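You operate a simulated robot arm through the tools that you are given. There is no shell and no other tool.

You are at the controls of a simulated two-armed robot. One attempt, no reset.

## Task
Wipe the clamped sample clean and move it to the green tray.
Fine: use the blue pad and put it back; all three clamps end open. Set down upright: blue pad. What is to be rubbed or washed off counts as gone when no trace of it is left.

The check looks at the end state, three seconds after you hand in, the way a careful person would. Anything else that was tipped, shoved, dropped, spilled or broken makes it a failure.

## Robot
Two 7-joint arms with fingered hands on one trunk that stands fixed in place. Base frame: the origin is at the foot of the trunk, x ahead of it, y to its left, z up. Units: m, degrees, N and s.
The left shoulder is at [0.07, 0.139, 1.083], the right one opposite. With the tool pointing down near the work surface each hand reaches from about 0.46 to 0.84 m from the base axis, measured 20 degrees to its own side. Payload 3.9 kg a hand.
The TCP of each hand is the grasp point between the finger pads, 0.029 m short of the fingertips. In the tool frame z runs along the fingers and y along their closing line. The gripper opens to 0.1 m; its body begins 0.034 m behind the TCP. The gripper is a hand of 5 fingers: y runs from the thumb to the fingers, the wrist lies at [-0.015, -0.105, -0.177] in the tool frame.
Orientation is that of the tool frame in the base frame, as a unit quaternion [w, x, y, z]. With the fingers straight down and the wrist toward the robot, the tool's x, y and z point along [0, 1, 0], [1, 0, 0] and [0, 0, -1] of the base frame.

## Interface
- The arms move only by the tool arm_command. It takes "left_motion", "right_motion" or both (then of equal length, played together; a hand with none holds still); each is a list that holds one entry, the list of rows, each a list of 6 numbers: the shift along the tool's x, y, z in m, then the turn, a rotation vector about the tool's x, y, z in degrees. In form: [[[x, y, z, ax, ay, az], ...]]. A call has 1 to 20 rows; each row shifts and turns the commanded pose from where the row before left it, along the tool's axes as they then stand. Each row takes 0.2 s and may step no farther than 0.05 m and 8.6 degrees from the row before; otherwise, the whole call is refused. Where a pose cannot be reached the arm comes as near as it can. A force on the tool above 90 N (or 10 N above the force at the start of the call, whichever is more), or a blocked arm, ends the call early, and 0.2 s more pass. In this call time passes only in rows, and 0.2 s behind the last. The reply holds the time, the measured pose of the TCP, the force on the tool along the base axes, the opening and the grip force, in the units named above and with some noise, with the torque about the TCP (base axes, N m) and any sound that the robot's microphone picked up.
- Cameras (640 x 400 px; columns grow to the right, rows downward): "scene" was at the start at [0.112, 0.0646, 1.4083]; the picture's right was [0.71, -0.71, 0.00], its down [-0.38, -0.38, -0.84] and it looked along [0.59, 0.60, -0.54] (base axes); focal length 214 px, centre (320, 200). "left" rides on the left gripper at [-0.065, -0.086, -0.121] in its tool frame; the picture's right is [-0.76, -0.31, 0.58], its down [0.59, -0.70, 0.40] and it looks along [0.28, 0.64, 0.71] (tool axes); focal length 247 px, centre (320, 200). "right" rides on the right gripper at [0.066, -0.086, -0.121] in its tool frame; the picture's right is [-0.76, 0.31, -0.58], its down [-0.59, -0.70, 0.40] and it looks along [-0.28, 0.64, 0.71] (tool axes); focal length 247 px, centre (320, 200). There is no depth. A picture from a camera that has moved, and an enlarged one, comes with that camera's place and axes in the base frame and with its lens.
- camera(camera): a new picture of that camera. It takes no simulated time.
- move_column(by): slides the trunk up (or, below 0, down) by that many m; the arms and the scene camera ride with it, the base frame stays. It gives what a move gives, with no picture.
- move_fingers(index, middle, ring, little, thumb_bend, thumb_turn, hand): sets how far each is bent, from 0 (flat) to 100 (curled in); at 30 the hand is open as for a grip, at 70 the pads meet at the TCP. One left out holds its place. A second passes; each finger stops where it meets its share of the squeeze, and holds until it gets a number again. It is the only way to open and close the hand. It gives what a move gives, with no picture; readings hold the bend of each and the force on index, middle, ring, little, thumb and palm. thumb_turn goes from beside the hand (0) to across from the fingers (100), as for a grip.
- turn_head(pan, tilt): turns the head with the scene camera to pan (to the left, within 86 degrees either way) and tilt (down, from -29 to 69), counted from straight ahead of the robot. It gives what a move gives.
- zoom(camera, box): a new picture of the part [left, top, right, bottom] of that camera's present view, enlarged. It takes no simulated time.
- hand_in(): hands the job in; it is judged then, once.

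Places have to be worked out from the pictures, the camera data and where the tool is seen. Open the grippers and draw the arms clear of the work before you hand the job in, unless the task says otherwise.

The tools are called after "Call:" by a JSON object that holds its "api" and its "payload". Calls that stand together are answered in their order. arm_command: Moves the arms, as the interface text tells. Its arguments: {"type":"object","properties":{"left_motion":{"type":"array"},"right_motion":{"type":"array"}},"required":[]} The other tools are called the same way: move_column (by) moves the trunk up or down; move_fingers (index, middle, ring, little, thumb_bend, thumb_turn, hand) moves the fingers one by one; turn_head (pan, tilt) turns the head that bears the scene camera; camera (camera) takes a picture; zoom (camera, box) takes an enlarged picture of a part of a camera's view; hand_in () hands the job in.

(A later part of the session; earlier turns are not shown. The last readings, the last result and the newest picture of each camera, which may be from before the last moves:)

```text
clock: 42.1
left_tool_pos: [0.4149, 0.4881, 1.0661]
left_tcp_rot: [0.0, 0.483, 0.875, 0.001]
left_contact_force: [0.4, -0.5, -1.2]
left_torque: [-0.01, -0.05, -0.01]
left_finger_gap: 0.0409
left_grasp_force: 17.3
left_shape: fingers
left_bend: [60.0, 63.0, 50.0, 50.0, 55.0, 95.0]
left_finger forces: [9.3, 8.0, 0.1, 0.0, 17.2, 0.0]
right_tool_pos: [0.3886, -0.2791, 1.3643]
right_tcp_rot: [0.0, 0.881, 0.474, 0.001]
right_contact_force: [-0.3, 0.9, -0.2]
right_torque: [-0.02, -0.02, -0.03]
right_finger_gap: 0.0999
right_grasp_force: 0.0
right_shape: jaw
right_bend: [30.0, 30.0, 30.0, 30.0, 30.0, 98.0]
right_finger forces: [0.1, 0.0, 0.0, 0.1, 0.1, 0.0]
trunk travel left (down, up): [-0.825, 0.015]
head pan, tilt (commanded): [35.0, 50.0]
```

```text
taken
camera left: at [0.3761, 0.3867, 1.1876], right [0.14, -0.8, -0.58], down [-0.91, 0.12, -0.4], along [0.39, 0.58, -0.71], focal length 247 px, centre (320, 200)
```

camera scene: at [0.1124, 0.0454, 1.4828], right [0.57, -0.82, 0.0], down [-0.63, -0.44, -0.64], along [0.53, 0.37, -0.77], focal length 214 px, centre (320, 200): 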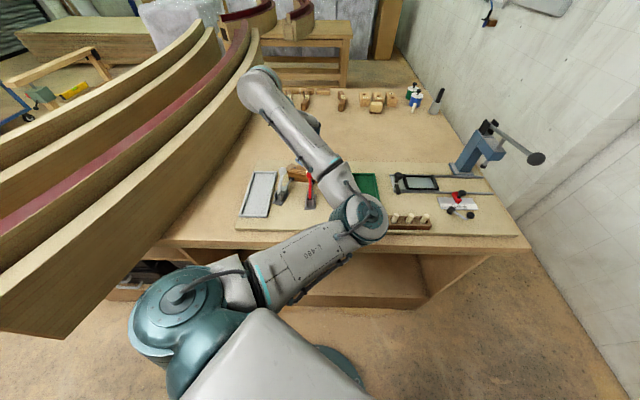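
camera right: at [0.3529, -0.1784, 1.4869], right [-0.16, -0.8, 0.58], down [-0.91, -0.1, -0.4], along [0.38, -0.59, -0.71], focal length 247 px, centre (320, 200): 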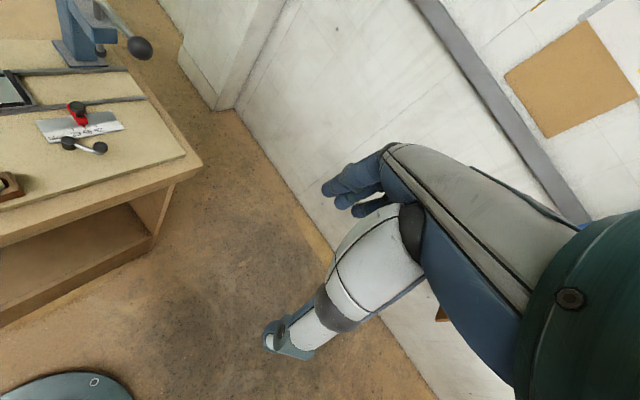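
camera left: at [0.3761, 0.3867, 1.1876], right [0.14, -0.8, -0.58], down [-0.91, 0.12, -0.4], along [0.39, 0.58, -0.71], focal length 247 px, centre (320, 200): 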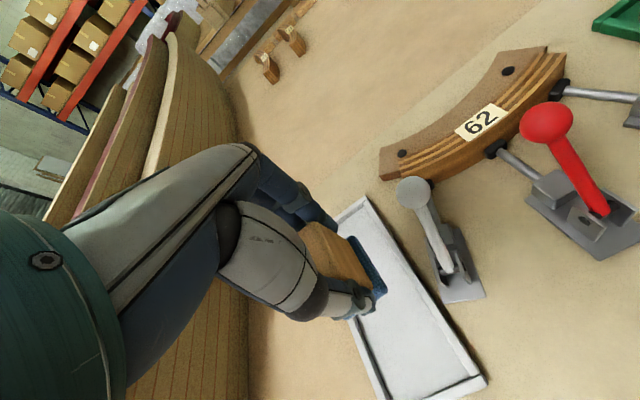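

Same alignment as at pick-up. I descend to z≈0.985, then creep down to contact.

Call:
{"api": "arm_command", "payload": {"left_motion": [[[0.003, 0, 0.027, 0, 0, 0], [0, 0, 0.027, 0, 0, 0], [0, 0, 0.025, 0, 0, 0], [0, 0, 0.003, 0, 0, 0]]]}}

Call:
{"api": "zoom", "payload": {"camera": "left", "box": [240, 150, 460, 370]}}

```text
clock: 43.1
left_tool_pos: [0.4124, 0.4909, 0.9869]
left_tcp_rot: [-0.001, 0.484, 0.875, 0.001]
left_contact_force: [-0.8, 0.8, -0.1]
left_torque: [0.0, -0.02, 0.0]
left_finger_gap: 0.0408
left_grasp_force: 17.0
left_shape: fingers
left_bend: [60.0, 63.0, 50.0, 50.0, 55.0, 95.0]
left_finger forces: [9.2, 8.0, 0.0, 0.0, 17.1, 0.0]
right_tool_pos: [0.389, -0.2792, 1.3636]
right_tcp_rot: [-0.001, 0.88, 0.474, 0.0]
right_contact_force: [-0.2, 0.9, -0.9]
right_torque: [-0.01, -0.02, -0.01]
right_finger_gap: 0.0997
right_grasp_force: 0.1
right_shape: jaw
right_bend: [30.0, 30.0, 30.0, 30.0, 30.0, 98.0]
right_finger forces: [0.1, 0.0, 0.1, 0.0, 0.1, 0.0]
trunk travel left (down, up): [-0.825, 0.015]
head pan, tilt (commanded): [35.0, 50.0]
```

```text
1.82 times, centred on (350, 260) of left
camera zoom: at [0.3747, 0.3889, 1.1083], right [0.14, -0.8, -0.58], down [-0.91, 0.12, -0.4], along [0.39, 0.58, -0.71], focal length 449 px, centre (266, 91)
```

zoom: 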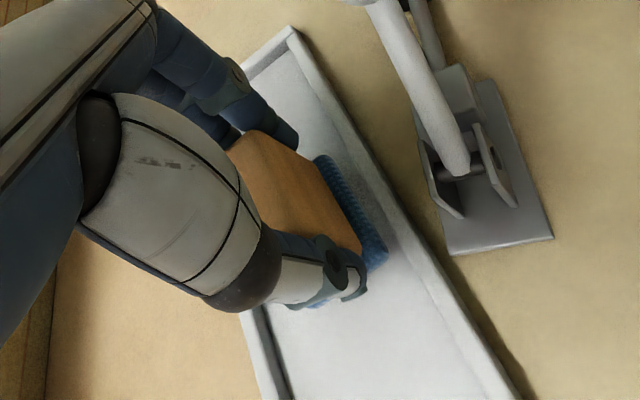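

The pad is well inside the tray walls. I creep down toward contact.

Call:
{"api": "arm_command", "payload": {"left_motion": [[[0, 0, 0.004, 0, 0, 0], [0, 0, 0.004, 0, 0, 0], [0, 0, 0.003, 0, 0, 0]]]}}

```text
clock: 43.9
left_tool_pos: [0.4134, 0.4891, 0.9756]
left_tcp_rot: [0.0, 0.483, 0.875, 0.001]
left_contact_force: [-0.2, 0.1, -0.5]
left_torque: [0.02, -0.03, -0.02]
left_finger_gap: 0.0409
left_grasp_force: 16.5
left_shape: fingers
left_bend: [60.0, 63.0, 50.0, 50.0, 55.0, 95.0]
left_finger forces: [9.3, 7.9, 0.1, 0.0, 17.1, 0.1]
right_tool_pos: [0.389, -0.2785, 1.3647]
right_tcp_rot: [0.0, 0.881, 0.474, 0.0]
right_contact_force: [0.0, -0.3, -0.2]
right_torque: [0.0, -0.01, 0.01]
right_finger_gap: 0.1
right_grasp_force: 0.1
right_shape: jaw
right_bend: [30.0, 30.0, 30.0, 30.0, 30.0, 98.0]
right_finger forces: [0.0, 0.1, 0.0, 0.0, 0.0, 0.0]
trunk travel left (down, up): [-0.825, 0.015]
head pan, tilt (commanded): [35.0, 50.0]
```

No contact yet; two more small steps.

Call:
{"api": "arm_command", "payload": {"left_motion": [[[0, 0, 0.002, 0, 0, 0], [0, 0, 0.0015, 0, 0, 0]]]}}

```text
clock: 44.5
left_tool_pos: [0.4115, 0.4894, 0.9734]
left_tcp_rot: [0.0, 0.483, 0.876, 0.002]
left_contact_force: [-0.3, 1.2, 7.2]
left_torque: [-0.14, 0.06, -0.02]
left_finger_gap: 0.0409
left_grasp_force: 17.1
left_shape: fingers
left_bend: [60.0, 63.0, 50.0, 50.0, 55.0, 95.0]
left_finger forces: [9.6, 8.2, 0.1, 0.0, 17.0, 0.1]
right_tool_pos: [0.3867, -0.281, 1.364]
right_tcp_rot: [0.001, 0.88, 0.474, 0.001]
right_contact_force: [0.0, 0.1, -0.2]
right_torque: [0.02, -0.03, 0.02]
right_finger_gap: 0.0998
right_grasp_force: 0.1
right_shape: jaw
right_bend: [30.0, 30.0, 30.0, 30.0, 30.0, 98.0]
right_finger forces: [0.0, 0.0, 0.0, 0.0, 0.0, 0.0]
trunk travel left (down, up): [-0.825, 0.015]
head pan, tilt (commanded): [35.0, 50.0]
```

Contact (~8 N). I release the pad by opening all fingers together.

Call:
{"api": "move_fingers", "payload": {"hand": "left", "index": 30, "middle": 30, "ring": 30, "little": 30, "thumb_bend": 30}}

Call:
{"api": "zoom", "payload": {"camera": "left", "box": [240, 150, 460, 370]}}

```text
clock: 45.5
left_tool_pos: [0.4139, 0.4891, 0.9724]
left_tcp_rot: [0.0, 0.483, 0.875, 0.001]
left_contact_force: [1.1, -0.2, 0.4]
left_torque: [-0.02, 0.01, -0.01]
left_finger_gap: 0.0984
left_grasp_force: 0.0
left_shape: fingers
left_bend: [30.0, 30.0, 30.0, 30.0, 30.0, 97.0]
left_finger forces: [0.1, 0.0, 0.0, 0.1, 0.0, 0.0]
right_tool_pos: [0.3877, -0.2799, 1.3638]
right_tcp_rot: [0.0, 0.881, 0.474, 0.0]
right_contact_force: [0.2, -0.8, 0.3]
right_torque: [0.0, 0.03, 0.0]
right_finger_gap: 0.0997
right_grasp_force: 0.1
right_shape: jaw
right_bend: [30.0, 30.0, 30.0, 30.0, 30.0, 98.0]
right_finger forces: [0.1, 0.1, 0.0, 0.1, 0.0, 0.1]
trunk travel left (down, up): [-0.825, 0.015]
head pan, tilt (commanded): [35.0, 50.0]
```

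```text
1.82 times, centred on (350, 260) of left
camera zoom: at [0.375, 0.3882, 1.0928], right [0.14, -0.8, -0.58], down [-0.91, 0.12, -0.4], along [0.39, 0.58, -0.71], focal length 449 px, centre (266, 91)
```

zoom: 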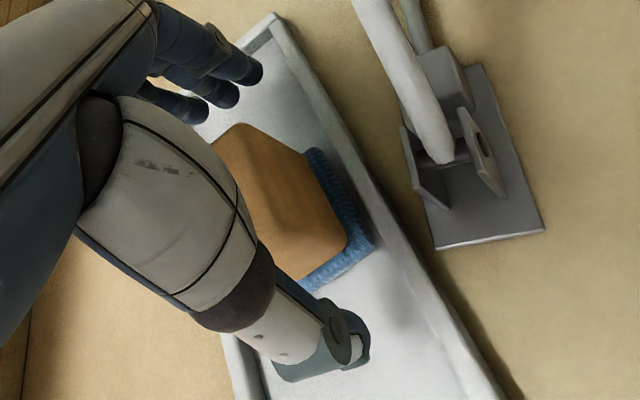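

The pad sits flat and upright in its tray. I raise the hand straight up clear of it and check the pad.

Call:
{"api": "arm_command", "payload": {"left_motion": [[[0, 0, -0.02, 0, 0, 0], [0, 0, -0.04, 0, 0, 0], [0, 0, -0.045, 0, 0, 0], [0, -0.03, -0.02, 0, 0, 0]]]}}

Call:
{"api": "camera", "payload": {"camera": "left"}}

Call:
{"api": "zoom", "payload": {"camera": "left", "box": [320, 150, 520, 350]}}

```text
clock: 46.5
left_tool_pos: [0.3873, 0.472, 1.1008]
left_tcp_rot: [-0.001, 0.484, 0.875, 0.001]
left_contact_force: [0.3, -0.4, -0.2]
left_torque: [0.03, -0.03, 0.01]
left_finger_gap: 0.0986
left_grasp_force: 0.0
left_shape: fingers
left_bend: [30.0, 30.0, 30.0, 30.0, 30.0, 98.0]
left_finger forces: [0.0, 0.0, 0.0, 0.0, 0.0, 0.0]
right_tool_pos: [0.387, -0.2808, 1.3651]
right_tcp_rot: [0.0, 0.881, 0.473, 0.001]
right_contact_force: [0.1, 0.2, 0.1]
right_torque: [0.03, 0.01, -0.03]
right_finger_gap: 0.0998
right_grasp_force: 0.0
right_shape: jaw
right_bend: [30.0, 30.0, 30.0, 30.0, 30.0, 98.0]
right_finger forces: [0.0, 0.0, 0.1, 0.1, 0.0, 0.0]
trunk travel left (down, up): [-0.825, 0.015]
head pan, tilt (commanded): [35.0, 50.0]
```

```text
taken
camera left: at [0.3481, 0.3705, 1.2205], right [0.14, -0.8, -0.58], down [-0.91, 0.13, -0.4], along [0.39, 0.58, -0.71], focal length 247 px, centre (320, 200)
```

left: 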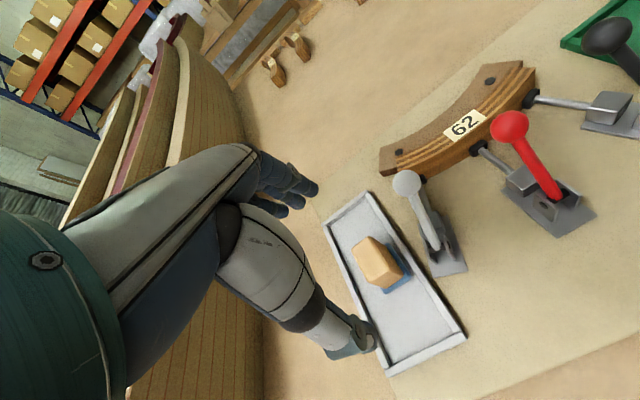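

```text
2.00 times, centred on (420, 250) of left
camera zoom: at [0.3481, 0.3705, 1.2205], right [0.14, -0.8, -0.58], down [-0.91, 0.13, -0.4], along [0.39, 0.58, -0.71], focal length 494 px, centre (120, 100)
```

zoom: 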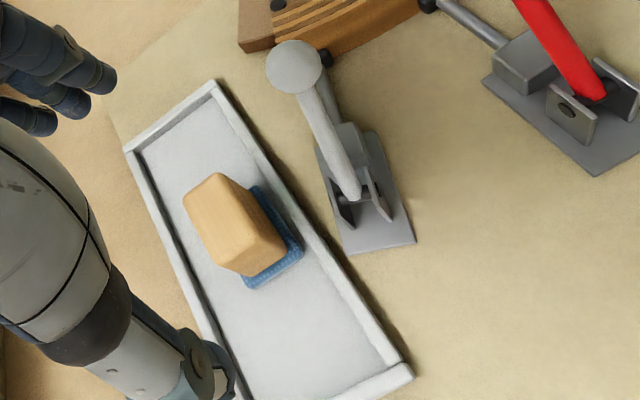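

The pad is back in its tray. Next the white clamp: ball at (0.464, 0.437, 1.015), axis heading ~14°. I set the fingers to a hook (thumb open), turn the hand to heading 14°, and go above the ball.

Call:
{"api": "move_fingers", "payload": {"hand": "left", "index": 45, "middle": 45, "ring": 45, "little": 45, "thumb_bend": 25}}

Call:
{"api": "arm_command", "payload": {"left_motion": [[[0, 0, 0, 0, 0, 6], [0, 0, 0, 0, 0, 6], [0, 0, 0, 0, 0, 6], [-0.0263, 0.033, 0, 0, 0, 0], [-0.0263, 0.033, 0, 0, 0, 0], [0, 0, 0.025, 0, 0, 0]]]}}

Call:
{"api": "camera", "payload": {"camera": "left"}}

Call:
{"api": "camera", "payload": {"camera": "scene"}}

```text
clock: 47.5
left_tool_pos: [0.3864, 0.4727, 1.0992]
left_tcp_rot: [0.0, 0.484, 0.875, 0.001]
left_contact_force: [0.4, 1.2, 1.2]
left_torque: [0.01, 0.02, 0.02]
left_finger_gap: 0.0826
left_grasp_force: 0.0
left_shape: fingers
left_bend: [45.0, 45.0, 45.0, 45.0, 25.0, 98.0]
left_finger forces: [0.0, 0.0, 0.0, 0.0, 0.0, 0.0]
right_tool_pos: [0.3882, -0.2791, 1.3634]
right_tcp_rot: [0.0, 0.88, 0.474, -0.001]
right_contact_force: [-0.5, 0.0, -0.2]
right_torque: [0.01, 0.0, 0.0]
right_finger_gap: 0.1001
right_grasp_force: 0.0
right_shape: jaw
right_bend: [30.0, 30.0, 30.0, 30.0, 30.0, 98.0]
right_finger forces: [0.0, 0.1, 0.0, 0.0, 0.0, 0.1]
trunk travel left (down, up): [-0.825, 0.015]
head pan, tilt (commanded): [35.0, 50.0]
```

```text
clock: 48.9
left_tool_pos: [0.4659, 0.438, 1.0725]
left_tcp_rot: [0.0, 0.614, 0.789, 0.001]
left_contact_force: [-0.3, 0.0, 0.2]
left_torque: [-0.01, 0.01, 0.01]
left_finger_gap: 0.0826
left_grasp_force: 0.0
left_shape: fingers
left_bend: [45.0, 45.0, 45.0, 45.0, 25.0, 98.0]
left_finger forces: [0.0, 0.1, 0.0, 0.0, 0.0, 0.1]
right_tool_pos: [0.3867, -0.2782, 1.3646]
right_tcp_rot: [0.0, 0.881, 0.474, 0.0]
right_contact_force: [0.7, 1.1, 0.2]
right_torque: [0.0, -0.05, 0.01]
right_finger_gap: 0.0998
right_grasp_force: 0.0
right_shape: jaw
right_bend: [30.0, 30.0, 30.0, 30.0, 30.0, 98.0]
right_finger forces: [0.1, 0.0, 0.0, 0.0, 0.0, 0.1]
trunk travel left (down, up): [-0.825, 0.015]
head pan, tilt (commanded): [35.0, 50.0]
```

```text
taken
camera left: at [0.3985, 0.3528, 1.1935], right [-0.11, -0.81, -0.58], down [-0.83, 0.4, -0.4], along [0.55, 0.43, -0.71], focal length 247 px, centre (320, 200)
```

left: 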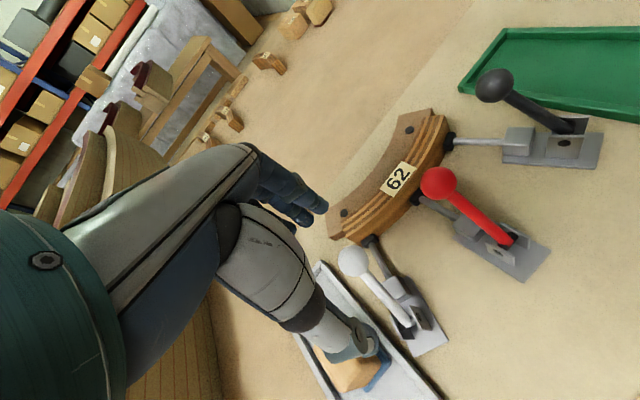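

```text
taken
camera scene: at [0.1111, 0.0464, 1.4829], right [0.57, -0.82, 0.0], down [-0.63, -0.44, -0.64], along [0.53, 0.37, -0.77], focal length 214 px, centre (320, 200)
```

scene: 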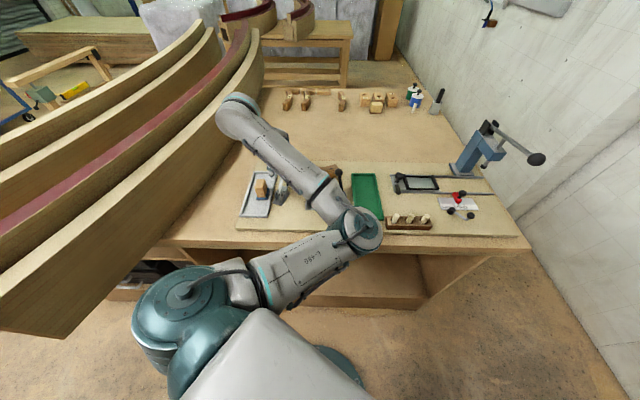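

The ball projects exactly under the TCP. I descend so the ball lies between the fingers (far side) and thumb.

Call:
{"api": "arm_command", "payload": {"left_motion": [[[0, 0, 0.02, 0, 0, 0], [0, 0, 0.02, 0, 0, 0], [0, 0, 0.02, 0, 0, 0]]]}}

Call:
{"api": "camera", "payload": {"camera": "left"}}

```text
clock: 49.7
left_tool_pos: [0.467, 0.4396, 1.0127]
left_tcp_rot: [0.0, 0.615, 0.789, 0.001]
left_contact_force: [-0.1, 0.1, 0.3]
left_torque: [0.01, -0.03, 0.02]
left_finger_gap: 0.0828
left_grasp_force: 0.1
left_shape: fingers
left_bend: [45.0, 45.0, 45.0, 45.0, 25.0, 98.0]
left_finger forces: [0.1, 0.0, 0.0, 0.1, 0.1, 0.0]
right_tool_pos: [0.3877, -0.2802, 1.3644]
right_tcp_rot: [0.0, 0.88, 0.474, 0.001]
right_contact_force: [0.4, -0.4, -0.5]
right_torque: [0.01, 0.02, 0.0]
right_finger_gap: 0.0997
right_grasp_force: 0.0
right_shape: jaw
right_bend: [30.0, 30.0, 30.0, 30.0, 30.0, 98.0]
right_finger forces: [0.0, 0.0, 0.0, 0.1, 0.1, 0.0]
trunk travel left (down, up): [-0.825, 0.015]
head pan, tilt (commanded): [35.0, 50.0]
```

```text
taken
camera left: at [0.399, 0.3538, 1.133], right [-0.11, -0.81, -0.58], down [-0.83, 0.4, -0.4], along [0.55, 0.43, -0.71], focal length 247 px, centre (320, 200)
```

left: 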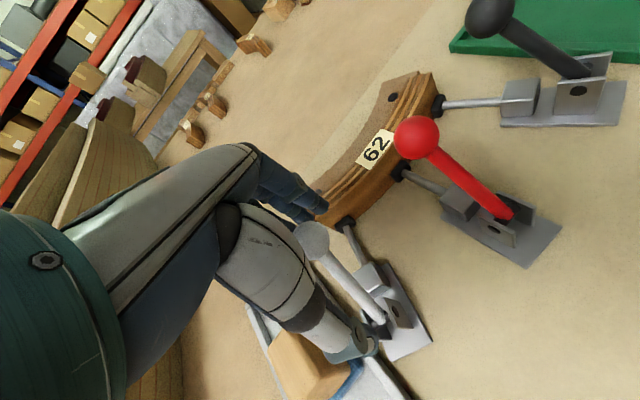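

The ball is caged between thumb and index/middle. The ring and little fingers would sweep over the pad block, so I curl them in first.

Call:
{"api": "move_fingers", "payload": {"hand": "left", "ring": 95, "little": 95}}

Call:
{"api": "camera", "payload": {"camera": "left"}}

```text
clock: 50.7
left_tool_pos: [0.4668, 0.4393, 1.0132]
left_tcp_rot: [-0.001, 0.615, 0.789, 0.001]
left_contact_force: [0.0, 0.4, -0.2]
left_torque: [0.0, -0.03, -0.02]
left_finger_gap: 0.0825
left_grasp_force: 0.1
left_shape: fingers
left_bend: [45.0, 45.0, 96.0, 94.0, 25.0, 98.0]
left_finger forces: [0.0, 0.0, 0.0, 0.0, 0.0, 0.0]
right_tool_pos: [0.3888, -0.2793, 1.3634]
right_tcp_rot: [-0.001, 0.881, 0.474, 0.0]
right_contact_force: [-0.5, -0.1, 0.1]
right_torque: [-0.02, 0.02, 0.01]
right_finger_gap: 0.0998
right_grasp_force: 0.0
right_shape: jaw
right_bend: [30.0, 30.0, 30.0, 30.0, 30.0, 98.0]
right_finger forces: [0.1, 0.0, 0.1, 0.0, 0.0, 0.1]
trunk travel left (down, up): [-0.825, 0.015]
head pan, tilt (commanded): [35.0, 50.0]
```

```text
taken
camera left: at [0.3988, 0.3537, 1.1332], right [-0.11, -0.81, -0.58], down [-0.83, 0.4, -0.4], along [0.55, 0.43, -0.71], focal length 247 px, centre (320, 200)
```

left: 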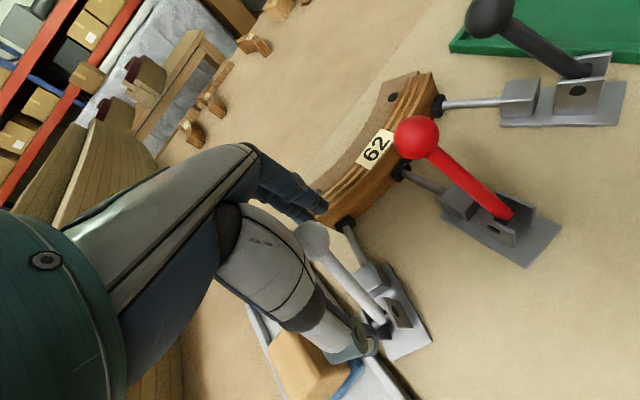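

Now I pull the ball back toward the robot along −y in small steps, and read the forces.

Call:
{"api": "arm_command", "payload": {"left_motion": [[[0, -0.01, 0, 0, 0, 0], [0, -0.01, 0, 0, 0, 0], [0, -0.008, 0, 0, 0, 0], [0, -0.008, 0, 0, 0, 0]]]}}

Call:
{"api": "camera", "payload": {"camera": "left"}}

```text
clock: 51.7
left_tool_pos: [0.4285, 0.4316, 1.0117]
left_tcp_rot: [-0.001, 0.614, 0.79, 0.002]
left_contact_force: [1.1, -0.8, 1.4]
left_torque: [0.0, 0.0, -0.03]
left_finger_gap: 0.083
left_grasp_force: 0.6
left_shape: fingers
left_bend: [45.0, 45.0, 96.0, 94.0, 25.0, 98.0]
left_finger forces: [0.9, 0.1, 0.1, 0.0, 0.1, 0.1]
right_tool_pos: [0.3876, -0.2794, 1.3655]
right_tcp_rot: [0.0, 0.88, 0.474, 0.0]
right_contact_force: [-0.2, -0.2, 0.2]
right_torque: [-0.02, 0.0, 0.02]
right_finger_gap: 0.1001
right_grasp_force: 0.0
right_shape: jaw
right_bend: [30.0, 30.0, 30.0, 30.0, 30.0, 98.0]
right_finger forces: [0.0, 0.1, 0.0, 0.0, 0.0, 0.0]
trunk travel left (down, up): [-0.825, 0.015]
head pan, tilt (commanded): [35.0, 50.0]
```

```text
taken
camera left: at [0.3616, 0.3464, 1.1338], right [-0.11, -0.81, -0.58], down [-0.83, 0.4, -0.4], along [0.55, 0.44, -0.71], focal length 247 px, centre (320, 200)
```

left: 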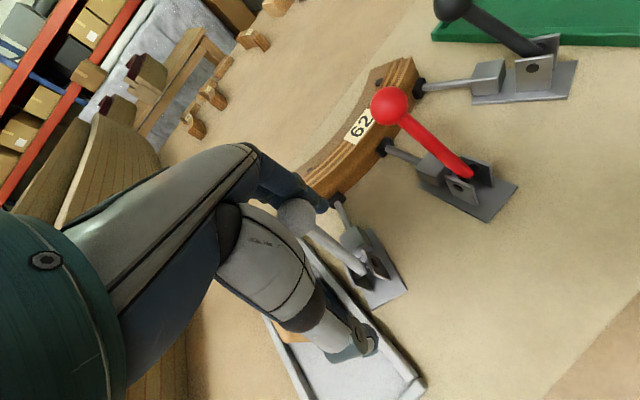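

The index touches the ball with little resistance. I continue pulling back.

Call:
{"api": "arm_command", "payload": {"left_motion": [[[0, -0.01, 0, 0, 0, 0], [0, -0.01, 0, 0, 0, 0], [0, -0.01, 0, 0, 0, 0], [0, -0.01, 0, 0, 0, 0]]]}}

Call:
{"api": "camera", "payload": {"camera": "left"}}

```text
clock: 52.7
left_tool_pos: [0.3891, 0.4227, 1.0172]
left_tcp_rot: [0.001, 0.61, 0.793, 0.006]
left_contact_force: [-0.1, -0.2, 0.7]
left_torque: [0.02, -0.01, 0.0]
left_finger_gap: 0.0828
left_grasp_force: 0.1
left_shape: fingers
left_bend: [45.0, 45.0, 96.0, 94.0, 25.0, 98.0]
left_finger forces: [0.1, 0.0, 0.0, 0.1, 0.0, 0.0]
right_tool_pos: [0.3873, -0.2796, 1.3651]
right_tcp_rot: [-0.001, 0.88, 0.474, 0.001]
right_contact_force: [-0.2, 0.7, -0.7]
right_torque: [0.01, 0.04, -0.02]
right_finger_gap: 0.0998
right_grasp_force: 0.2
right_shape: jaw
right_bend: [30.0, 30.0, 30.0, 30.0, 30.0, 98.0]
right_finger forces: [0.0, 0.0, 0.0, 0.0, 0.0, 0.0]
trunk travel left (down, up): [-0.825, 0.015]
head pan, tilt (commanded): [35.0, 50.0]
```

```text
taken
camera left: at [0.3215, 0.3377, 1.1365], right [-0.1, -0.8, -0.59], down [-0.83, 0.39, -0.4], along [0.55, 0.44, -0.7], focal length 247 px, centre (320, 200)
```

left: 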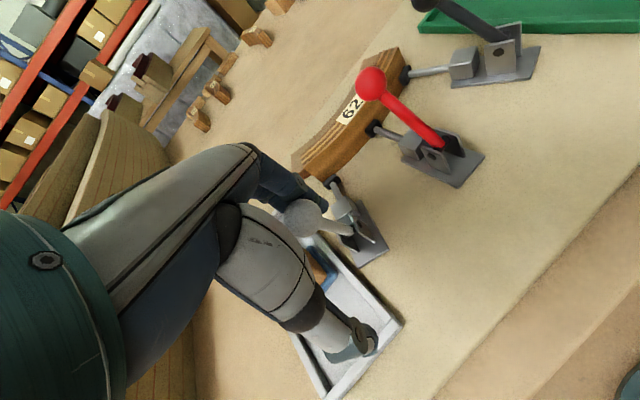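

The handle is moving back. I zoom to see its state and check nothing else is touched.

Call:
{"api": "zoom", "payload": {"camera": "left", "box": [250, 130, 420, 300]}}

Call:
{"api": "zoom", "payload": {"camera": "scene", "box": [210, 120, 400, 260]}}

```text
2.35 times, centred on (335, 215) of left
camera zoom: at [0.3215, 0.3377, 1.1365], right [-0.1, -0.8, -0.59], down [-0.83, 0.39, -0.4], along [0.55, 0.44, -0.7], focal length 581 px, centre (285, 165)
```

zoom: 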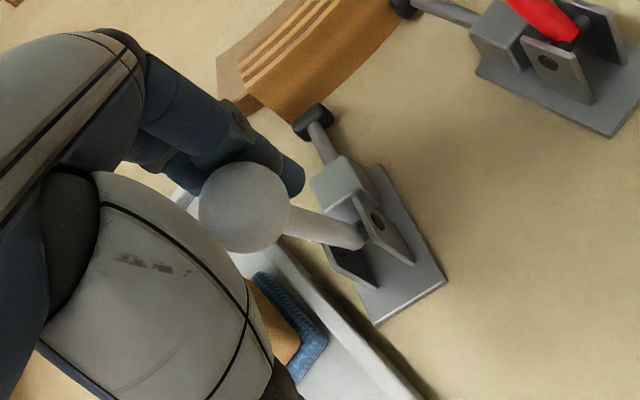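

```text
2.86 times, centred on (305, 190) of scene
camera zoom: at [0.1116, 0.0455, 1.4829], right [0.57, -0.82, 0.0], down [-0.63, -0.44, -0.64], along [0.53, 0.37, -0.77], focal length 613 px, centre (363, 229)
```

zoom: 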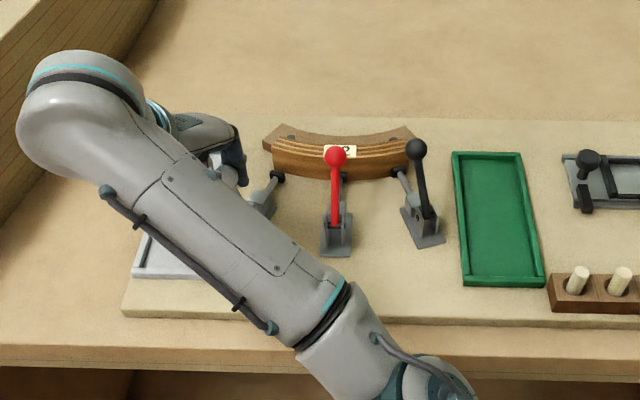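

The ball is now at about (0.405, 0.425, 1.02), just past vertical. I keep pulling back while lowering slightly to follow its arc.

Call:
{"api": "arm_command", "payload": {"left_motion": [[[0, -0.009, 0.004, 0, 0, 0], [0, -0.009, 0.004, 0, 0, 0], [0, -0.009, 0.004, 0, 0, 0], [0, -0.009, 0.004, 0, 0, 0]]]}}

Call:
{"api": "zoom", "payload": {"camera": "left", "box": [230, 110, 430, 310]}}

```text
clock: 53.7
left_tool_pos: [0.3547, 0.422, 1.0085]
left_tcp_rot: [0.004, 0.603, 0.798, 0.018]
left_contact_force: [3.4, 1.6, 2.8]
left_torque: [0.06, -0.21, 0.02]
left_finger_gap: 0.0872
left_grasp_force: 3.3
left_shape: fingers
left_bend: [41.0, 45.0, 96.0, 94.0, 25.0, 98.0]
left_finger forces: [4.6, 0.1, 0.0, 0.1, 0.0, 0.1]
right_tool_pos: [0.3885, -0.2794, 1.3635]
right_tcp_rot: [-0.001, 0.88, 0.474, 0.001]
right_contact_force: [-0.1, 0.6, 0.5]
right_torque: [-0.01, 0.02, -0.01]
right_finger_gap: 0.0998
right_grasp_force: 0.1
right_shape: jaw
right_bend: [30.0, 30.0, 30.0, 30.0, 30.0, 98.0]
right_finger forces: [0.1, 0.1, 0.0, 0.0, 0.0, 0.0]
trunk travel left (down, up): [-0.825, 0.015]
head pan, tilt (commanded): [35.0, 50.0]
```

```text
2.00 times, centred on (330, 210) of left
camera zoom: at [0.2864, 0.3328, 1.1258], right [-0.07, -0.8, -0.6], down [-0.83, 0.39, -0.41], along [0.56, 0.46, -0.69], focal length 494 px, centre (300, 180)
```

zoom: 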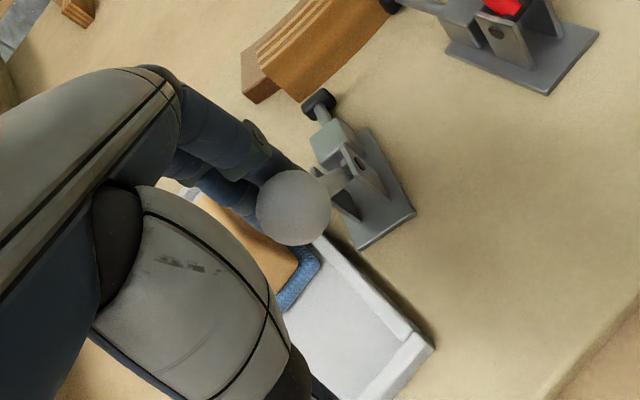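

The ball leans back about 39° now and index force rose to 4.6 N. I pull a little more to see whether this is the end stop.

Call:
{"api": "arm_command", "payload": {"left_motion": [[[0, -0.006, 0.004, 0, 0, 0], [0, -0.006, 0.004, 0, 0, 0]]]}}

Call:
{"api": "zoom", "payload": {"camera": "left", "box": [230, 110, 430, 310]}}

```text
clock: 54.3
left_tool_pos: [0.3456, 0.424, 1.0032]
left_tcp_rot: [0.002, 0.602, 0.798, 0.023]
left_contact_force: [9.5, 4.7, 11.9]
left_torque: [0.01, -0.36, 0.19]
left_finger_gap: 0.0919
left_grasp_force: 6.5
left_shape: fingers
left_bend: [37.0, 45.0, 96.0, 94.0, 25.0, 98.0]
left_finger forces: [13.7, 0.1, 0.0, 0.1, 0.0, 0.1]
right_tool_pos: [0.3899, -0.2794, 1.3635]
right_tcp_rot: [0.0, 0.881, 0.474, 0.0]
right_contact_force: [-0.5, -0.3, -0.6]
right_torque: [-0.03, -0.01, 0.0]
right_finger_gap: 0.0999
right_grasp_force: 0.1
right_shape: jaw
right_bend: [30.0, 30.0, 30.0, 30.0, 30.0, 98.0]
right_finger forces: [0.1, 0.0, 0.0, 0.1, 0.1, 0.0]
trunk travel left (down, up): [-0.825, 0.015]
head pan, tilt (commanded): [35.0, 50.0]
```

```text
2.00 times, centred on (330, 210) of left
camera zoom: at [0.2771, 0.3332, 1.1198], right [-0.07, -0.79, -0.61], down [-0.83, 0.39, -0.41], along [0.56, 0.47, -0.68], focal length 494 px, centre (300, 180)
```

zoom: 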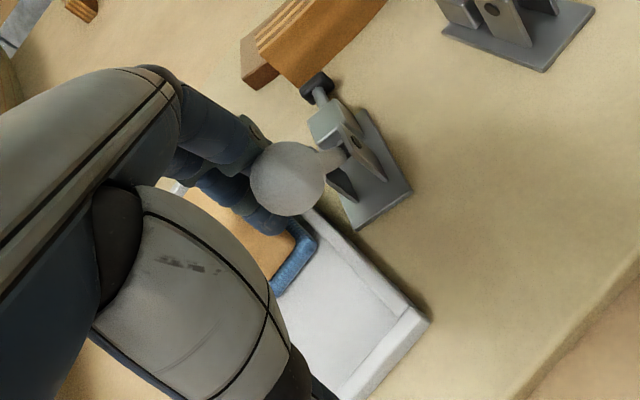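

The ball no longer moves (end stop at ~−39°), so the white clamp is open. I back off, rise clear, and look.

Call:
{"api": "arm_command", "payload": {"left_motion": [[[0, 0.006, -0.002, 0, 0, 0], [0, 0.006, -0.004, 0, 0, 0], [0, 0.006, -0.02, 0, 0, 0], [0, 0, -0.03, 0, 0, 0], [0, 0, -0.03, 0, 0, 0]]]}}

Call:
{"api": "camera", "payload": {"camera": "left"}}

Call:
{"api": "camera", "payload": {"camera": "scene"}}

```text
clock: 55.5
left_tool_pos: [0.3632, 0.4122, 1.0754]
left_tcp_rot: [0.0, 0.615, 0.788, 0.0]
left_contact_force: [-0.3, -0.5, 0.3]
left_torque: [0.02, -0.02, 0.0]
left_finger_gap: 0.0826
left_grasp_force: 0.2
left_shape: fingers
left_bend: [45.0, 45.0, 96.0, 94.0, 25.0, 98.0]
left_finger forces: [0.1, 0.0, 0.0, 0.0, 0.0, 0.0]
right_tool_pos: [0.3889, -0.2799, 1.3646]
right_tcp_rot: [0.0, 0.88, 0.474, 0.0]
right_contact_force: [-0.5, 0.2, -0.1]
right_torque: [-0.02, -0.01, -0.03]
right_finger_gap: 0.0997
right_grasp_force: 0.1
right_shape: jaw
right_bend: [30.0, 30.0, 30.0, 30.0, 30.0, 98.0]
right_finger forces: [0.1, 0.1, 0.1, 0.1, 0.0, 0.0]
trunk travel left (down, up): [-0.825, 0.015]
head pan, tilt (commanded): [35.0, 50.0]
```

```text
taken
camera left: at [0.295, 0.3285, 1.196], right [-0.11, -0.81, -0.58], down [-0.83, 0.4, -0.4], along [0.55, 0.43, -0.71], focal length 247 px, centre (320, 200)
```

left: 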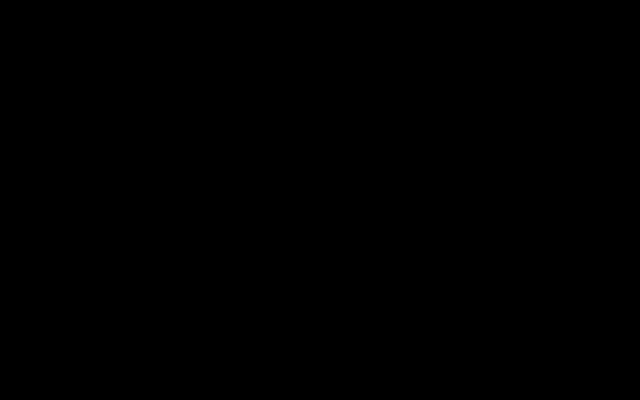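

```text
taken
camera scene: at [0.112, 0.0458, 1.4828], right [0.57, -0.82, 0.0], down [-0.63, -0.44, -0.64], along [0.53, 0.37, -0.77], focal length 214 px, centre (320, 200)
```

scene: 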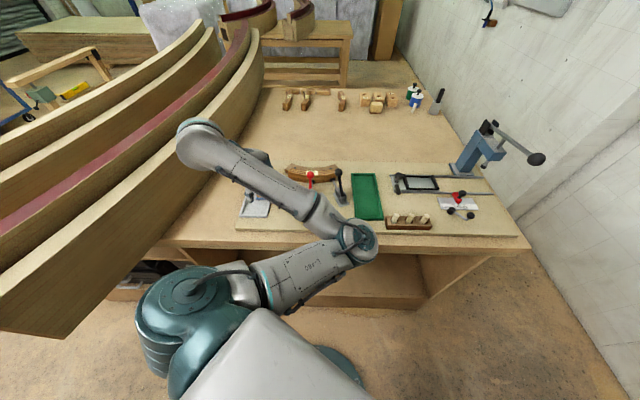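

The left camera is hidden by the forearm again when the hand is so close in. I move forward/up to the pose that gave a clear view.

Call:
{"api": "arm_command", "payload": {"left_motion": [[[0, 0.03, -0.0275, 0, 0, 0], [0, 0.03, -0.0275, 0, 0, 0], [0, 0, 0, 0, 0, -6], [0, 0, 0, 0, 0, -6]]]}}

Call:
{"api": "camera", "payload": {"camera": "left"}}

Call:
{"api": "zoom", "payload": {"camera": "left", "box": [320, 140, 540, 360]}}

```text
clock: 56.5
left_tool_pos: [0.4196, 0.4258, 1.1322]
left_tcp_rot: [0.0, 0.528, 0.85, 0.001]
left_contact_force: [-0.8, -0.5, -0.1]
left_torque: [0.02, -0.05, 0.02]
left_finger_gap: 0.0828
left_grasp_force: 0.0
left_shape: fingers
left_bend: [45.0, 45.0, 96.0, 94.0, 25.0, 98.0]
left_finger forces: [0.1, 0.0, 0.1, 0.1, 0.0, 0.1]
right_tool_pos: [0.3887, -0.2799, 1.3647]
right_tcp_rot: [-0.001, 0.88, 0.474, -0.001]
right_contact_force: [0.4, -0.3, 0.5]
right_torque: [0.01, 0.0, -0.02]
right_finger_gap: 0.0997
right_grasp_force: 0.1
right_shape: jaw
right_bend: [30.0, 30.0, 30.0, 30.0, 30.0, 98.0]
right_finger forces: [0.0, 0.0, 0.1, 0.0, 0.0, 0.1]
trunk travel left (down, up): [-0.825, 0.015]
head pan, tilt (commanded): [35.0, 50.0]
```

```text
taken
camera left: at [0.3714, 0.3292, 1.251], right [0.06, -0.81, -0.58], down [-0.89, 0.22, -0.4], along [0.45, 0.54, -0.71], focal length 247 px, centre (320, 200)
```

left: 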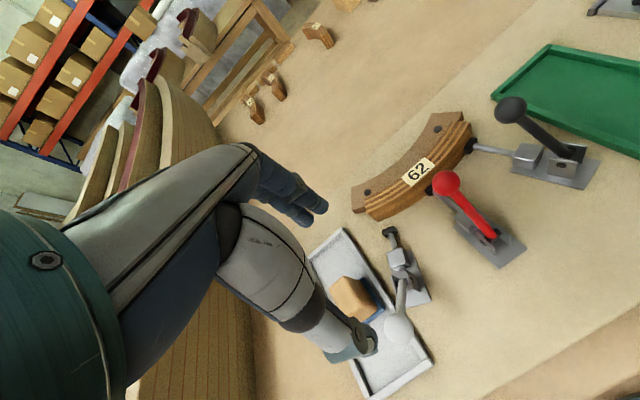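

```text
1.82 times, centred on (430, 250) of left
camera zoom: at [0.3714, 0.3292, 1.251], right [0.06, -0.81, -0.58], down [-0.89, 0.22, -0.4], along [0.45, 0.54, -0.71], focal length 449 px, centre (120, 109)
```

zoom: 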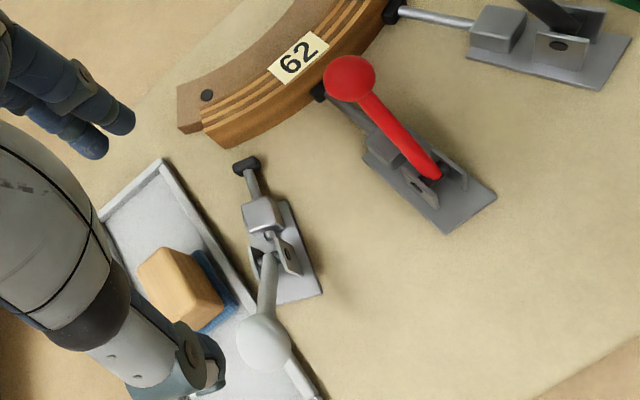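

The white clamp is open: plunger retracted ~2.5 cm, handle leaning back. For the black one I'll pinch its ball from the sides with heading −30° (perpendicular to its 60° axis) and carry it back. I rotate the hand and move above the black ball.

Call:
{"api": "move_fingers", "payload": {"hand": "left", "index": 38, "middle": 38, "ring": 95, "little": 95, "thumb_bend": 35}}

Call:
{"api": "arm_command", "payload": {"left_motion": [[[0, 0, 0, 0, 0, 8], [0, 0, 0, 0, 0, 8], [0, 0, 0, 0, 0, 8], [0, 0, 0, 0, 0, 8], [0, 0, 0, 0, 0, 8], [0, 0, 0, 0, 0, 8], [0, 0, 0, 0, 0, 8], [-0.0095, 0.0383, 0.004, 0, 0, 0], [-0.0095, 0.0383, 0.004, 0, 0, 0], [-0.0095, 0.0383, 0.004, 0, 0, 0], [-0.0095, 0.0383, 0.004, 0, 0, 0], [-0.0095, 0.0383, 0.004, 0, 0, 0]]]}}

Call:
{"api": "camera", "payload": {"camera": "left"}}

Call:
{"api": "camera", "payload": {"camera": "scene"}}

```text
clock: 57.5
left_tool_pos: [0.4193, 0.4255, 1.1303]
left_tcp_rot: [0.0, 0.529, 0.849, 0.001]
left_contact_force: [-0.6, 0.1, 0.8]
left_torque: [0.04, -0.01, -0.02]
left_finger_gap: 0.0836
left_grasp_force: 0.0
left_shape: fingers
left_bend: [38.0, 38.0, 96.0, 94.0, 35.0, 98.0]
left_finger forces: [0.0, 0.0, 0.1, 0.0, 0.1, 0.1]
right_tool_pos: [0.3883, -0.2795, 1.3651]
right_tcp_rot: [-0.001, 0.88, 0.475, -0.001]
right_contact_force: [-0.1, 0.4, 0.2]
right_torque: [-0.01, 0.03, 0.01]
right_finger_gap: 0.0998
right_grasp_force: 0.0
right_shape: jaw
right_bend: [30.0, 30.0, 30.0, 30.0, 30.0, 98.0]
right_finger forces: [0.0, 0.0, 0.0, 0.1, 0.0, 0.0]
trunk travel left (down, up): [-0.825, 0.015]
head pan, tilt (commanded): [35.0, 50.0]
```

```text
clock: 60.3
left_tool_pos: [0.5545, 0.3078, 1.0807]
left_tcp_rot: [-0.004, 0.856, 0.517, -0.028]
left_contact_force: [-0.1, -0.4, 0.0]
left_torque: [-0.03, -0.04, -0.01]
left_finger_gap: 0.0835
left_grasp_force: 0.1
left_shape: fingers
left_bend: [38.0, 38.0, 96.0, 94.0, 35.0, 98.0]
left_finger forces: [0.0, 0.0, 0.0, 0.1, 0.0, 0.1]
right_tool_pos: [0.3868, -0.2781, 1.3643]
right_tcp_rot: [-0.001, 0.881, 0.474, 0.001]
right_contact_force: [-0.1, -0.6, -0.5]
right_torque: [-0.01, -0.01, 0.01]
right_finger_gap: 0.0998
right_grasp_force: 0.1
right_shape: jaw
right_bend: [30.0, 30.0, 30.0, 30.0, 30.0, 98.0]
right_finger forces: [0.0, 0.0, 0.1, 0.0, 0.0, 0.0]
trunk travel left (down, up): [-0.825, 0.015]
head pan, tilt (commanded): [35.0, 50.0]
stopped in row 12 (left hand): the arm was blocked; the commanded pose is now the measured one
```

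```text
taken
camera left: at [0.4538, 0.2922, 1.2078], right [-0.65, -0.54, -0.53], down [-0.37, 0.84, -0.4], along [0.66, -0.06, -0.75], focal length 247 px, centre (320, 200)
```

left: 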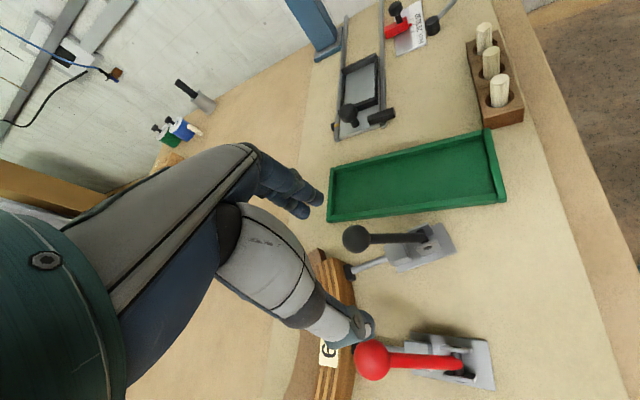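

```text
taken
camera scene: at [0.1109, 0.0465, 1.4829], right [0.57, -0.82, 0.0], down [-0.63, -0.44, -0.64], along [0.53, 0.37, -0.77], focal length 214 px, centre (320, 200)
```

scene: 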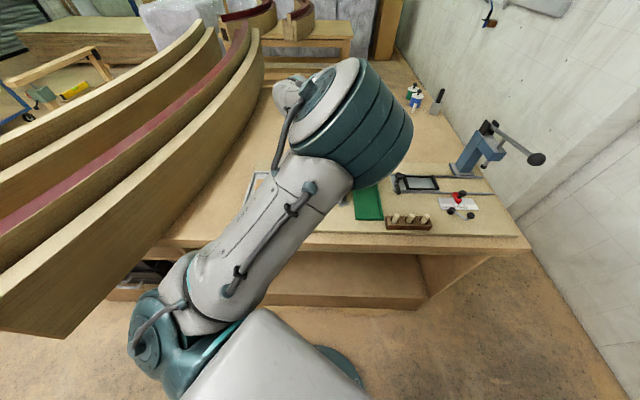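

The arm stopped as "blocked" while its elbow swung up into a new configuration. Forces are nil; I hold still to let it settle and re-read the pose.

Call:
{"api": "arm_command", "payload": {"left_motion": [[[0, 0, -0.005, 0, 0, 0], [0, 0, -0.005, 0, 0, 0]]]}}

Call:
{"api": "turn_head", "payload": {"pan": 25, "tilt": 35}}

Call:
{"api": "camera", "payload": {"camera": "scene"}}

Call:
{"api": "camera", "payload": {"camera": "left"}}

```text
clock: 60.9
left_tool_pos: [0.5548, 0.3091, 1.09]
left_tcp_rot: [-0.004, 0.855, 0.518, -0.029]
left_contact_force: [0.2, -0.4, 0.6]
left_torque: [-0.04, -0.02, 0.0]
left_finger_gap: 0.0834
left_grasp_force: 0.1
left_shape: fingers
left_bend: [38.0, 38.0, 96.0, 94.0, 35.0, 98.0]
left_finger forces: [0.0, 0.0, 0.1, 0.0, 0.0, 0.0]
right_tool_pos: [0.3869, -0.2796, 1.3645]
right_tcp_rot: [-0.001, 0.881, 0.474, 0.0]
right_contact_force: [0.2, 0.5, -0.2]
right_torque: [0.04, -0.01, -0.06]
right_finger_gap: 0.0997
right_grasp_force: 0.0
right_shape: jaw
right_bend: [30.0, 30.0, 30.0, 30.0, 30.0, 98.0]
right_finger forces: [0.0, 0.1, 0.1, 0.0, 0.0, 0.1]
trunk travel left (down, up): [-0.825, 0.015]
head pan, tilt (commanded): [35.0, 50.0]
```

```text
clock: 61.6
left_tool_pos: [0.555, 0.3079, 1.0917]
left_tcp_rot: [-0.003, 0.855, 0.518, -0.029]
left_contact_force: [-0.2, 1.0, 0.7]
left_torque: [-0.01, 0.0, 0.03]
left_finger_gap: 0.0829
left_grasp_force: 0.1
left_shape: fingers
left_bend: [38.0, 38.0, 96.0, 94.0, 35.0, 98.0]
left_finger forces: [0.0, 0.0, 0.1, 0.0, 0.0, 0.0]
right_tool_pos: [0.3873, -0.2799, 1.3643]
right_tcp_rot: [0.0, 0.881, 0.474, -0.001]
right_contact_force: [-0.2, 0.3, 0.3]
right_torque: [-0.01, -0.01, -0.01]
right_finger_gap: 0.0997
right_grasp_force: 0.0
right_shape: jaw
right_bend: [30.0, 30.0, 30.0, 30.0, 30.0, 98.0]
right_finger forces: [0.1, 0.1, 0.0, 0.1, 0.0, 0.1]
trunk travel left (down, up): [-0.825, 0.015]
head pan, tilt (commanded): [25.0, 35.0]
```

```text
taken
camera scene: at [0.1289, 0.0386, 1.5045], right [0.42, -0.91, 0.0], down [-0.52, -0.24, -0.82], along [0.74, 0.35, -0.57], focal length 214 px, centre (320, 200)
```

scene: 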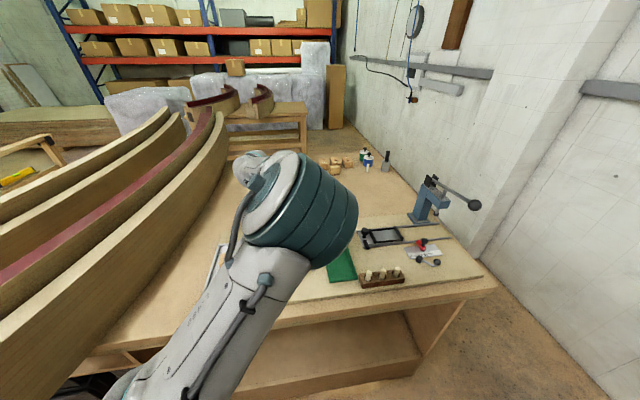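

```text
taken
camera left: at [0.4551, 0.2928, 1.2177], right [-0.65, -0.54, -0.53], down [-0.37, 0.84, -0.4], along [0.66, -0.06, -0.75], focal length 247 px, centre (320, 200)
```

left: 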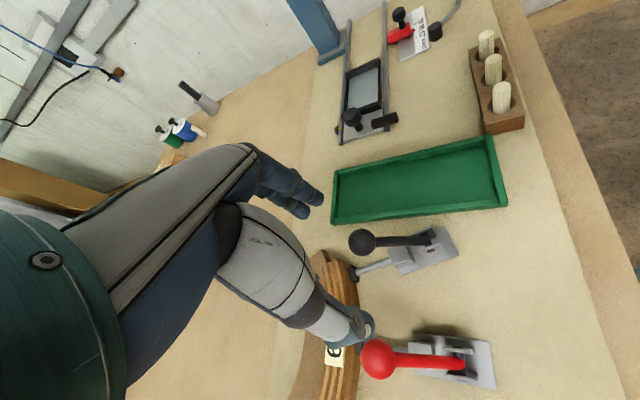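

The arm now stands elbow-high, a better posture for reaching down. I level the hand (3° tilt), set heading −30°, and centre it over the black ball at (0.563, 0.290).

Call:
{"api": "arm_command", "payload": {"left_motion": [[[0, 0, 0, -2.0, 2.66, 2.5], [-0.006, 0.0077, 0, 0, 0, 0], [-0.006, 0.0077, 0, 0, 0, 0]]]}}

Call:
{"api": "camera", "payload": {"camera": "left"}}

```text
clock: 62.4
left_tool_pos: [0.5586, 0.3002, 1.0772]
left_tcp_rot: [-0.001, 0.861, 0.509, -0.014]
left_contact_force: [-0.4, 0.0, -0.1]
left_torque: [0.04, -0.02, 0.03]
left_finger_gap: 0.0835
left_grasp_force: 0.0
left_shape: fingers
left_bend: [38.0, 38.0, 96.0, 94.0, 35.0, 98.0]
left_finger forces: [0.1, 0.0, 0.0, 0.1, 0.0, 0.0]
right_tool_pos: [0.3885, -0.2795, 1.3638]
right_tcp_rot: [0.0, 0.881, 0.474, -0.001]
right_contact_force: [0.5, -0.1, 0.6]
right_torque: [0.02, -0.02, 0.02]
right_finger_gap: 0.1
right_grasp_force: 0.1
right_shape: jaw
right_bend: [30.0, 30.0, 30.0, 30.0, 30.0, 98.0]
right_finger forces: [0.0, 0.1, 0.0, 0.0, 0.0, 0.0]
trunk travel left (down, up): [-0.825, 0.015]
head pan, tilt (commanded): [25.0, 35.0]
```

```text
taken
camera left: at [0.4546, 0.2857, 1.2015], right [-0.65, -0.52, -0.55], down [-0.34, 0.85, -0.4], along [0.68, -0.07, -0.73], focal length 247 px, centre (320, 200)
```

left: 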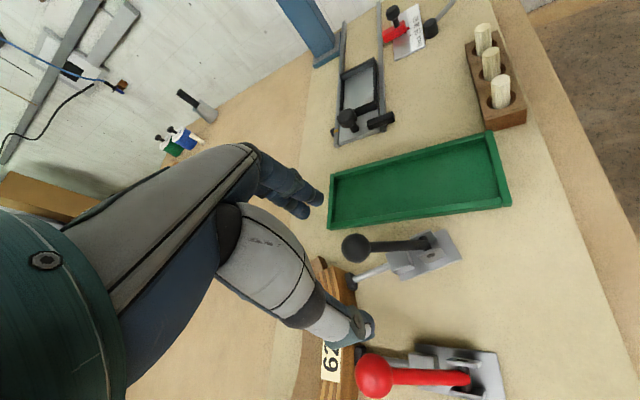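

The pose is still off target (lower and left). I hold to see whether it converges.

Call:
{"api": "arm_command", "payload": {"left_motion": [[[0, 0, 0, 0, 0, 0], [0, 0, 0, 0, 0, 0], [0, 0, 0, 0, 0, 0]]]}}

Call:
{"api": "camera", "payload": {"camera": "scene"}}

```text
clock: 63.2
left_tool_pos: [0.5598, 0.2977, 1.0817]
left_tcp_rot: [0.004, 0.861, 0.509, -0.011]
left_contact_force: [-0.7, 0.1, -0.6]
left_torque: [0.01, -0.02, 0.01]
left_finger_gap: 0.0834
left_grasp_force: 0.0
left_shape: fingers
left_bend: [38.0, 38.0, 96.0, 94.0, 35.0, 98.0]
left_finger forces: [0.0, 0.1, 0.1, 0.1, 0.0, 0.0]
right_tool_pos: [0.3874, -0.2797, 1.3639]
right_tcp_rot: [0.0, 0.88, 0.474, 0.0]
right_contact_force: [-0.3, 0.4, 0.0]
right_torque: [0.0, -0.03, 0.0]
right_finger_gap: 0.0999
right_grasp_force: 0.0
right_shape: jaw
right_bend: [30.0, 30.0, 30.0, 30.0, 30.0, 98.0]
right_finger forces: [0.1, 0.0, 0.1, 0.1, 0.1, 0.0]
trunk travel left (down, up): [-0.825, 0.015]
head pan, tilt (commanded): [25.0, 35.0]
```

```text
taken
camera scene: at [0.1287, 0.0386, 1.5046], right [0.42, -0.91, 0.0], down [-0.52, -0.24, -0.82], along [0.74, 0.35, -0.57], focal length 214 px, centre (320, 200)
```

scene: 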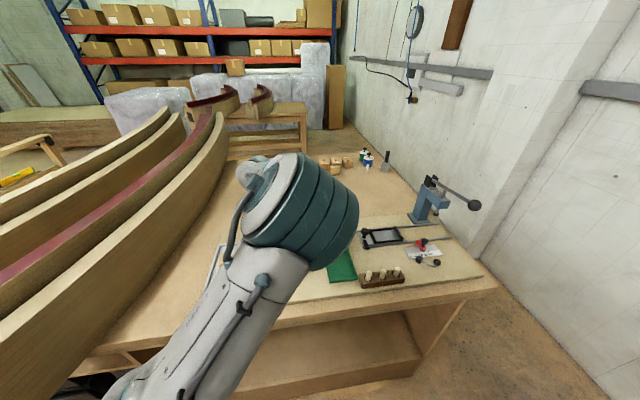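

It is slowly converging. I wait a little longer.

Call:
{"api": "arm_command", "payload": {"left_motion": [[[0, 0, 0, 0, 0, 0], [0, 0, 0, 0, 0, 0], [0, 0, 0, 0, 0, 0], [0, 0, 0, 0, 0, 0], [0, 0, 0, 0, 0, 0], [0, 0, 0, 0, 0, 0]]]}}

```text
clock: 64.6
left_tool_pos: [0.5608, 0.2983, 1.0845]
left_tcp_rot: [0.008, 0.861, 0.508, -0.01]
left_contact_force: [-0.3, -0.4, 0.2]
left_torque: [0.01, 0.0, -0.01]
left_finger_gap: 0.0835
left_grasp_force: 0.1
left_shape: fingers
left_bend: [38.0, 38.0, 96.0, 94.0, 35.0, 98.0]
left_finger forces: [0.1, 0.1, 0.0, 0.1, 0.1, 0.0]
right_tool_pos: [0.3878, -0.2793, 1.3638]
right_tcp_rot: [-0.001, 0.881, 0.474, 0.0]
right_contact_force: [0.2, -0.5, -0.1]
right_torque: [0.0, 0.01, -0.02]
right_finger_gap: 0.0995
right_grasp_force: 0.1
right_shape: jaw
right_bend: [30.0, 30.0, 30.0, 30.0, 30.0, 98.0]
right_finger forces: [0.1, 0.0, 0.1, 0.0, 0.0, 0.0]
trunk travel left (down, up): [-0.825, 0.015]
head pan, tilt (commanded): [25.0, 35.0]
```

Residual offsets remain (about +8 mm in y, −7 mm in z). I test the response with a small corrective move.

Call:
{"api": "arm_command", "payload": {"left_motion": [[[-0.004, 0.005, -0.004, 0, 0, 0], [-0.003, 0.004, -0.004, 0, 0, 0]]]}}

Call:
{"api": "turn_head", "payload": {"pan": 45, "tilt": 20}}

Call:
{"api": "camera", "payload": {"camera": "scene"}}

```text
clock: 65.4
left_tool_pos: [0.5593, 0.2935, 1.0726]
left_tcp_rot: [-0.002, 0.859, 0.512, -0.027]
left_contact_force: [-0.1, 0.2, 0.7]
left_torque: [0.02, 0.01, 0.0]
left_finger_gap: 0.0835
left_grasp_force: 0.1
left_shape: fingers
left_bend: [38.0, 38.0, 96.0, 94.0, 35.0, 98.0]
left_finger forces: [0.1, 0.1, 0.1, 0.0, 0.0, 0.0]
right_tool_pos: [0.3885, -0.2787, 1.3648]
right_tcp_rot: [0.0, 0.881, 0.473, 0.001]
right_contact_force: [0.1, -0.4, 0.0]
right_torque: [0.0, -0.02, 0.02]
right_finger_gap: 0.1
right_grasp_force: 0.1
right_shape: jaw
right_bend: [30.0, 30.0, 30.0, 30.0, 30.0, 98.0]
right_finger forces: [0.0, 0.0, 0.0, 0.0, 0.1, 0.0]
trunk travel left (down, up): [-0.825, 0.015]
head pan, tilt (commanded): [25.0, 35.0]
stopped in row 2 (left hand): the arm was blocked; the commanded pose is now the measured one
```

```text
clock: 66.3
left_tool_pos: [0.5593, 0.2921, 1.0738]
left_tcp_rot: [-0.003, 0.859, 0.512, -0.026]
left_contact_force: [0.3, -0.4, 0.1]
left_torque: [-0.01, 0.01, 0.0]
left_finger_gap: 0.0835
left_grasp_force: 0.0
left_shape: fingers
left_bend: [38.0, 38.0, 96.0, 94.0, 35.0, 98.0]
left_finger forces: [0.0, 0.0, 0.0, 0.1, 0.0, 0.1]
right_tool_pos: [0.389, -0.2795, 1.3646]
right_tcp_rot: [-0.001, 0.88, 0.474, 0.0]
right_contact_force: [-0.2, -0.3, 0.2]
right_torque: [0.0, -0.01, -0.03]
right_finger_gap: 0.0997
right_grasp_force: 0.1
right_shape: jaw
right_bend: [30.0, 30.0, 30.0, 30.0, 30.0, 98.0]
right_finger forces: [0.1, 0.0, 0.1, 0.0, 0.1, 0.1]
trunk travel left (down, up): [-0.825, 0.015]
head pan, tilt (commanded): [45.0, 20.0]
```

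```text
taken
camera scene: at [0.115, 0.067, 1.5284], right [0.71, -0.71, 0.0], down [-0.24, -0.24, -0.94], along [0.66, 0.66, -0.34], focal length 214 px, centre (320, 200)
```

scene: 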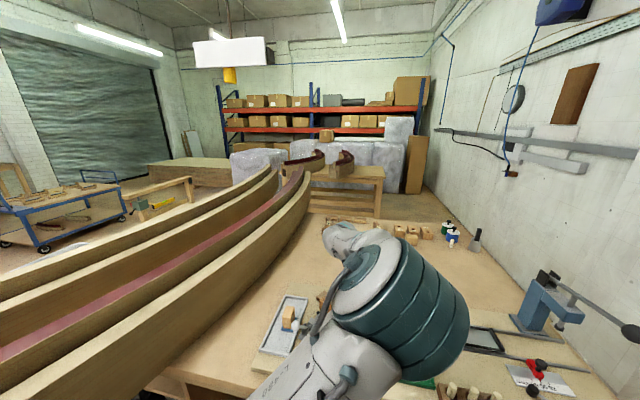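

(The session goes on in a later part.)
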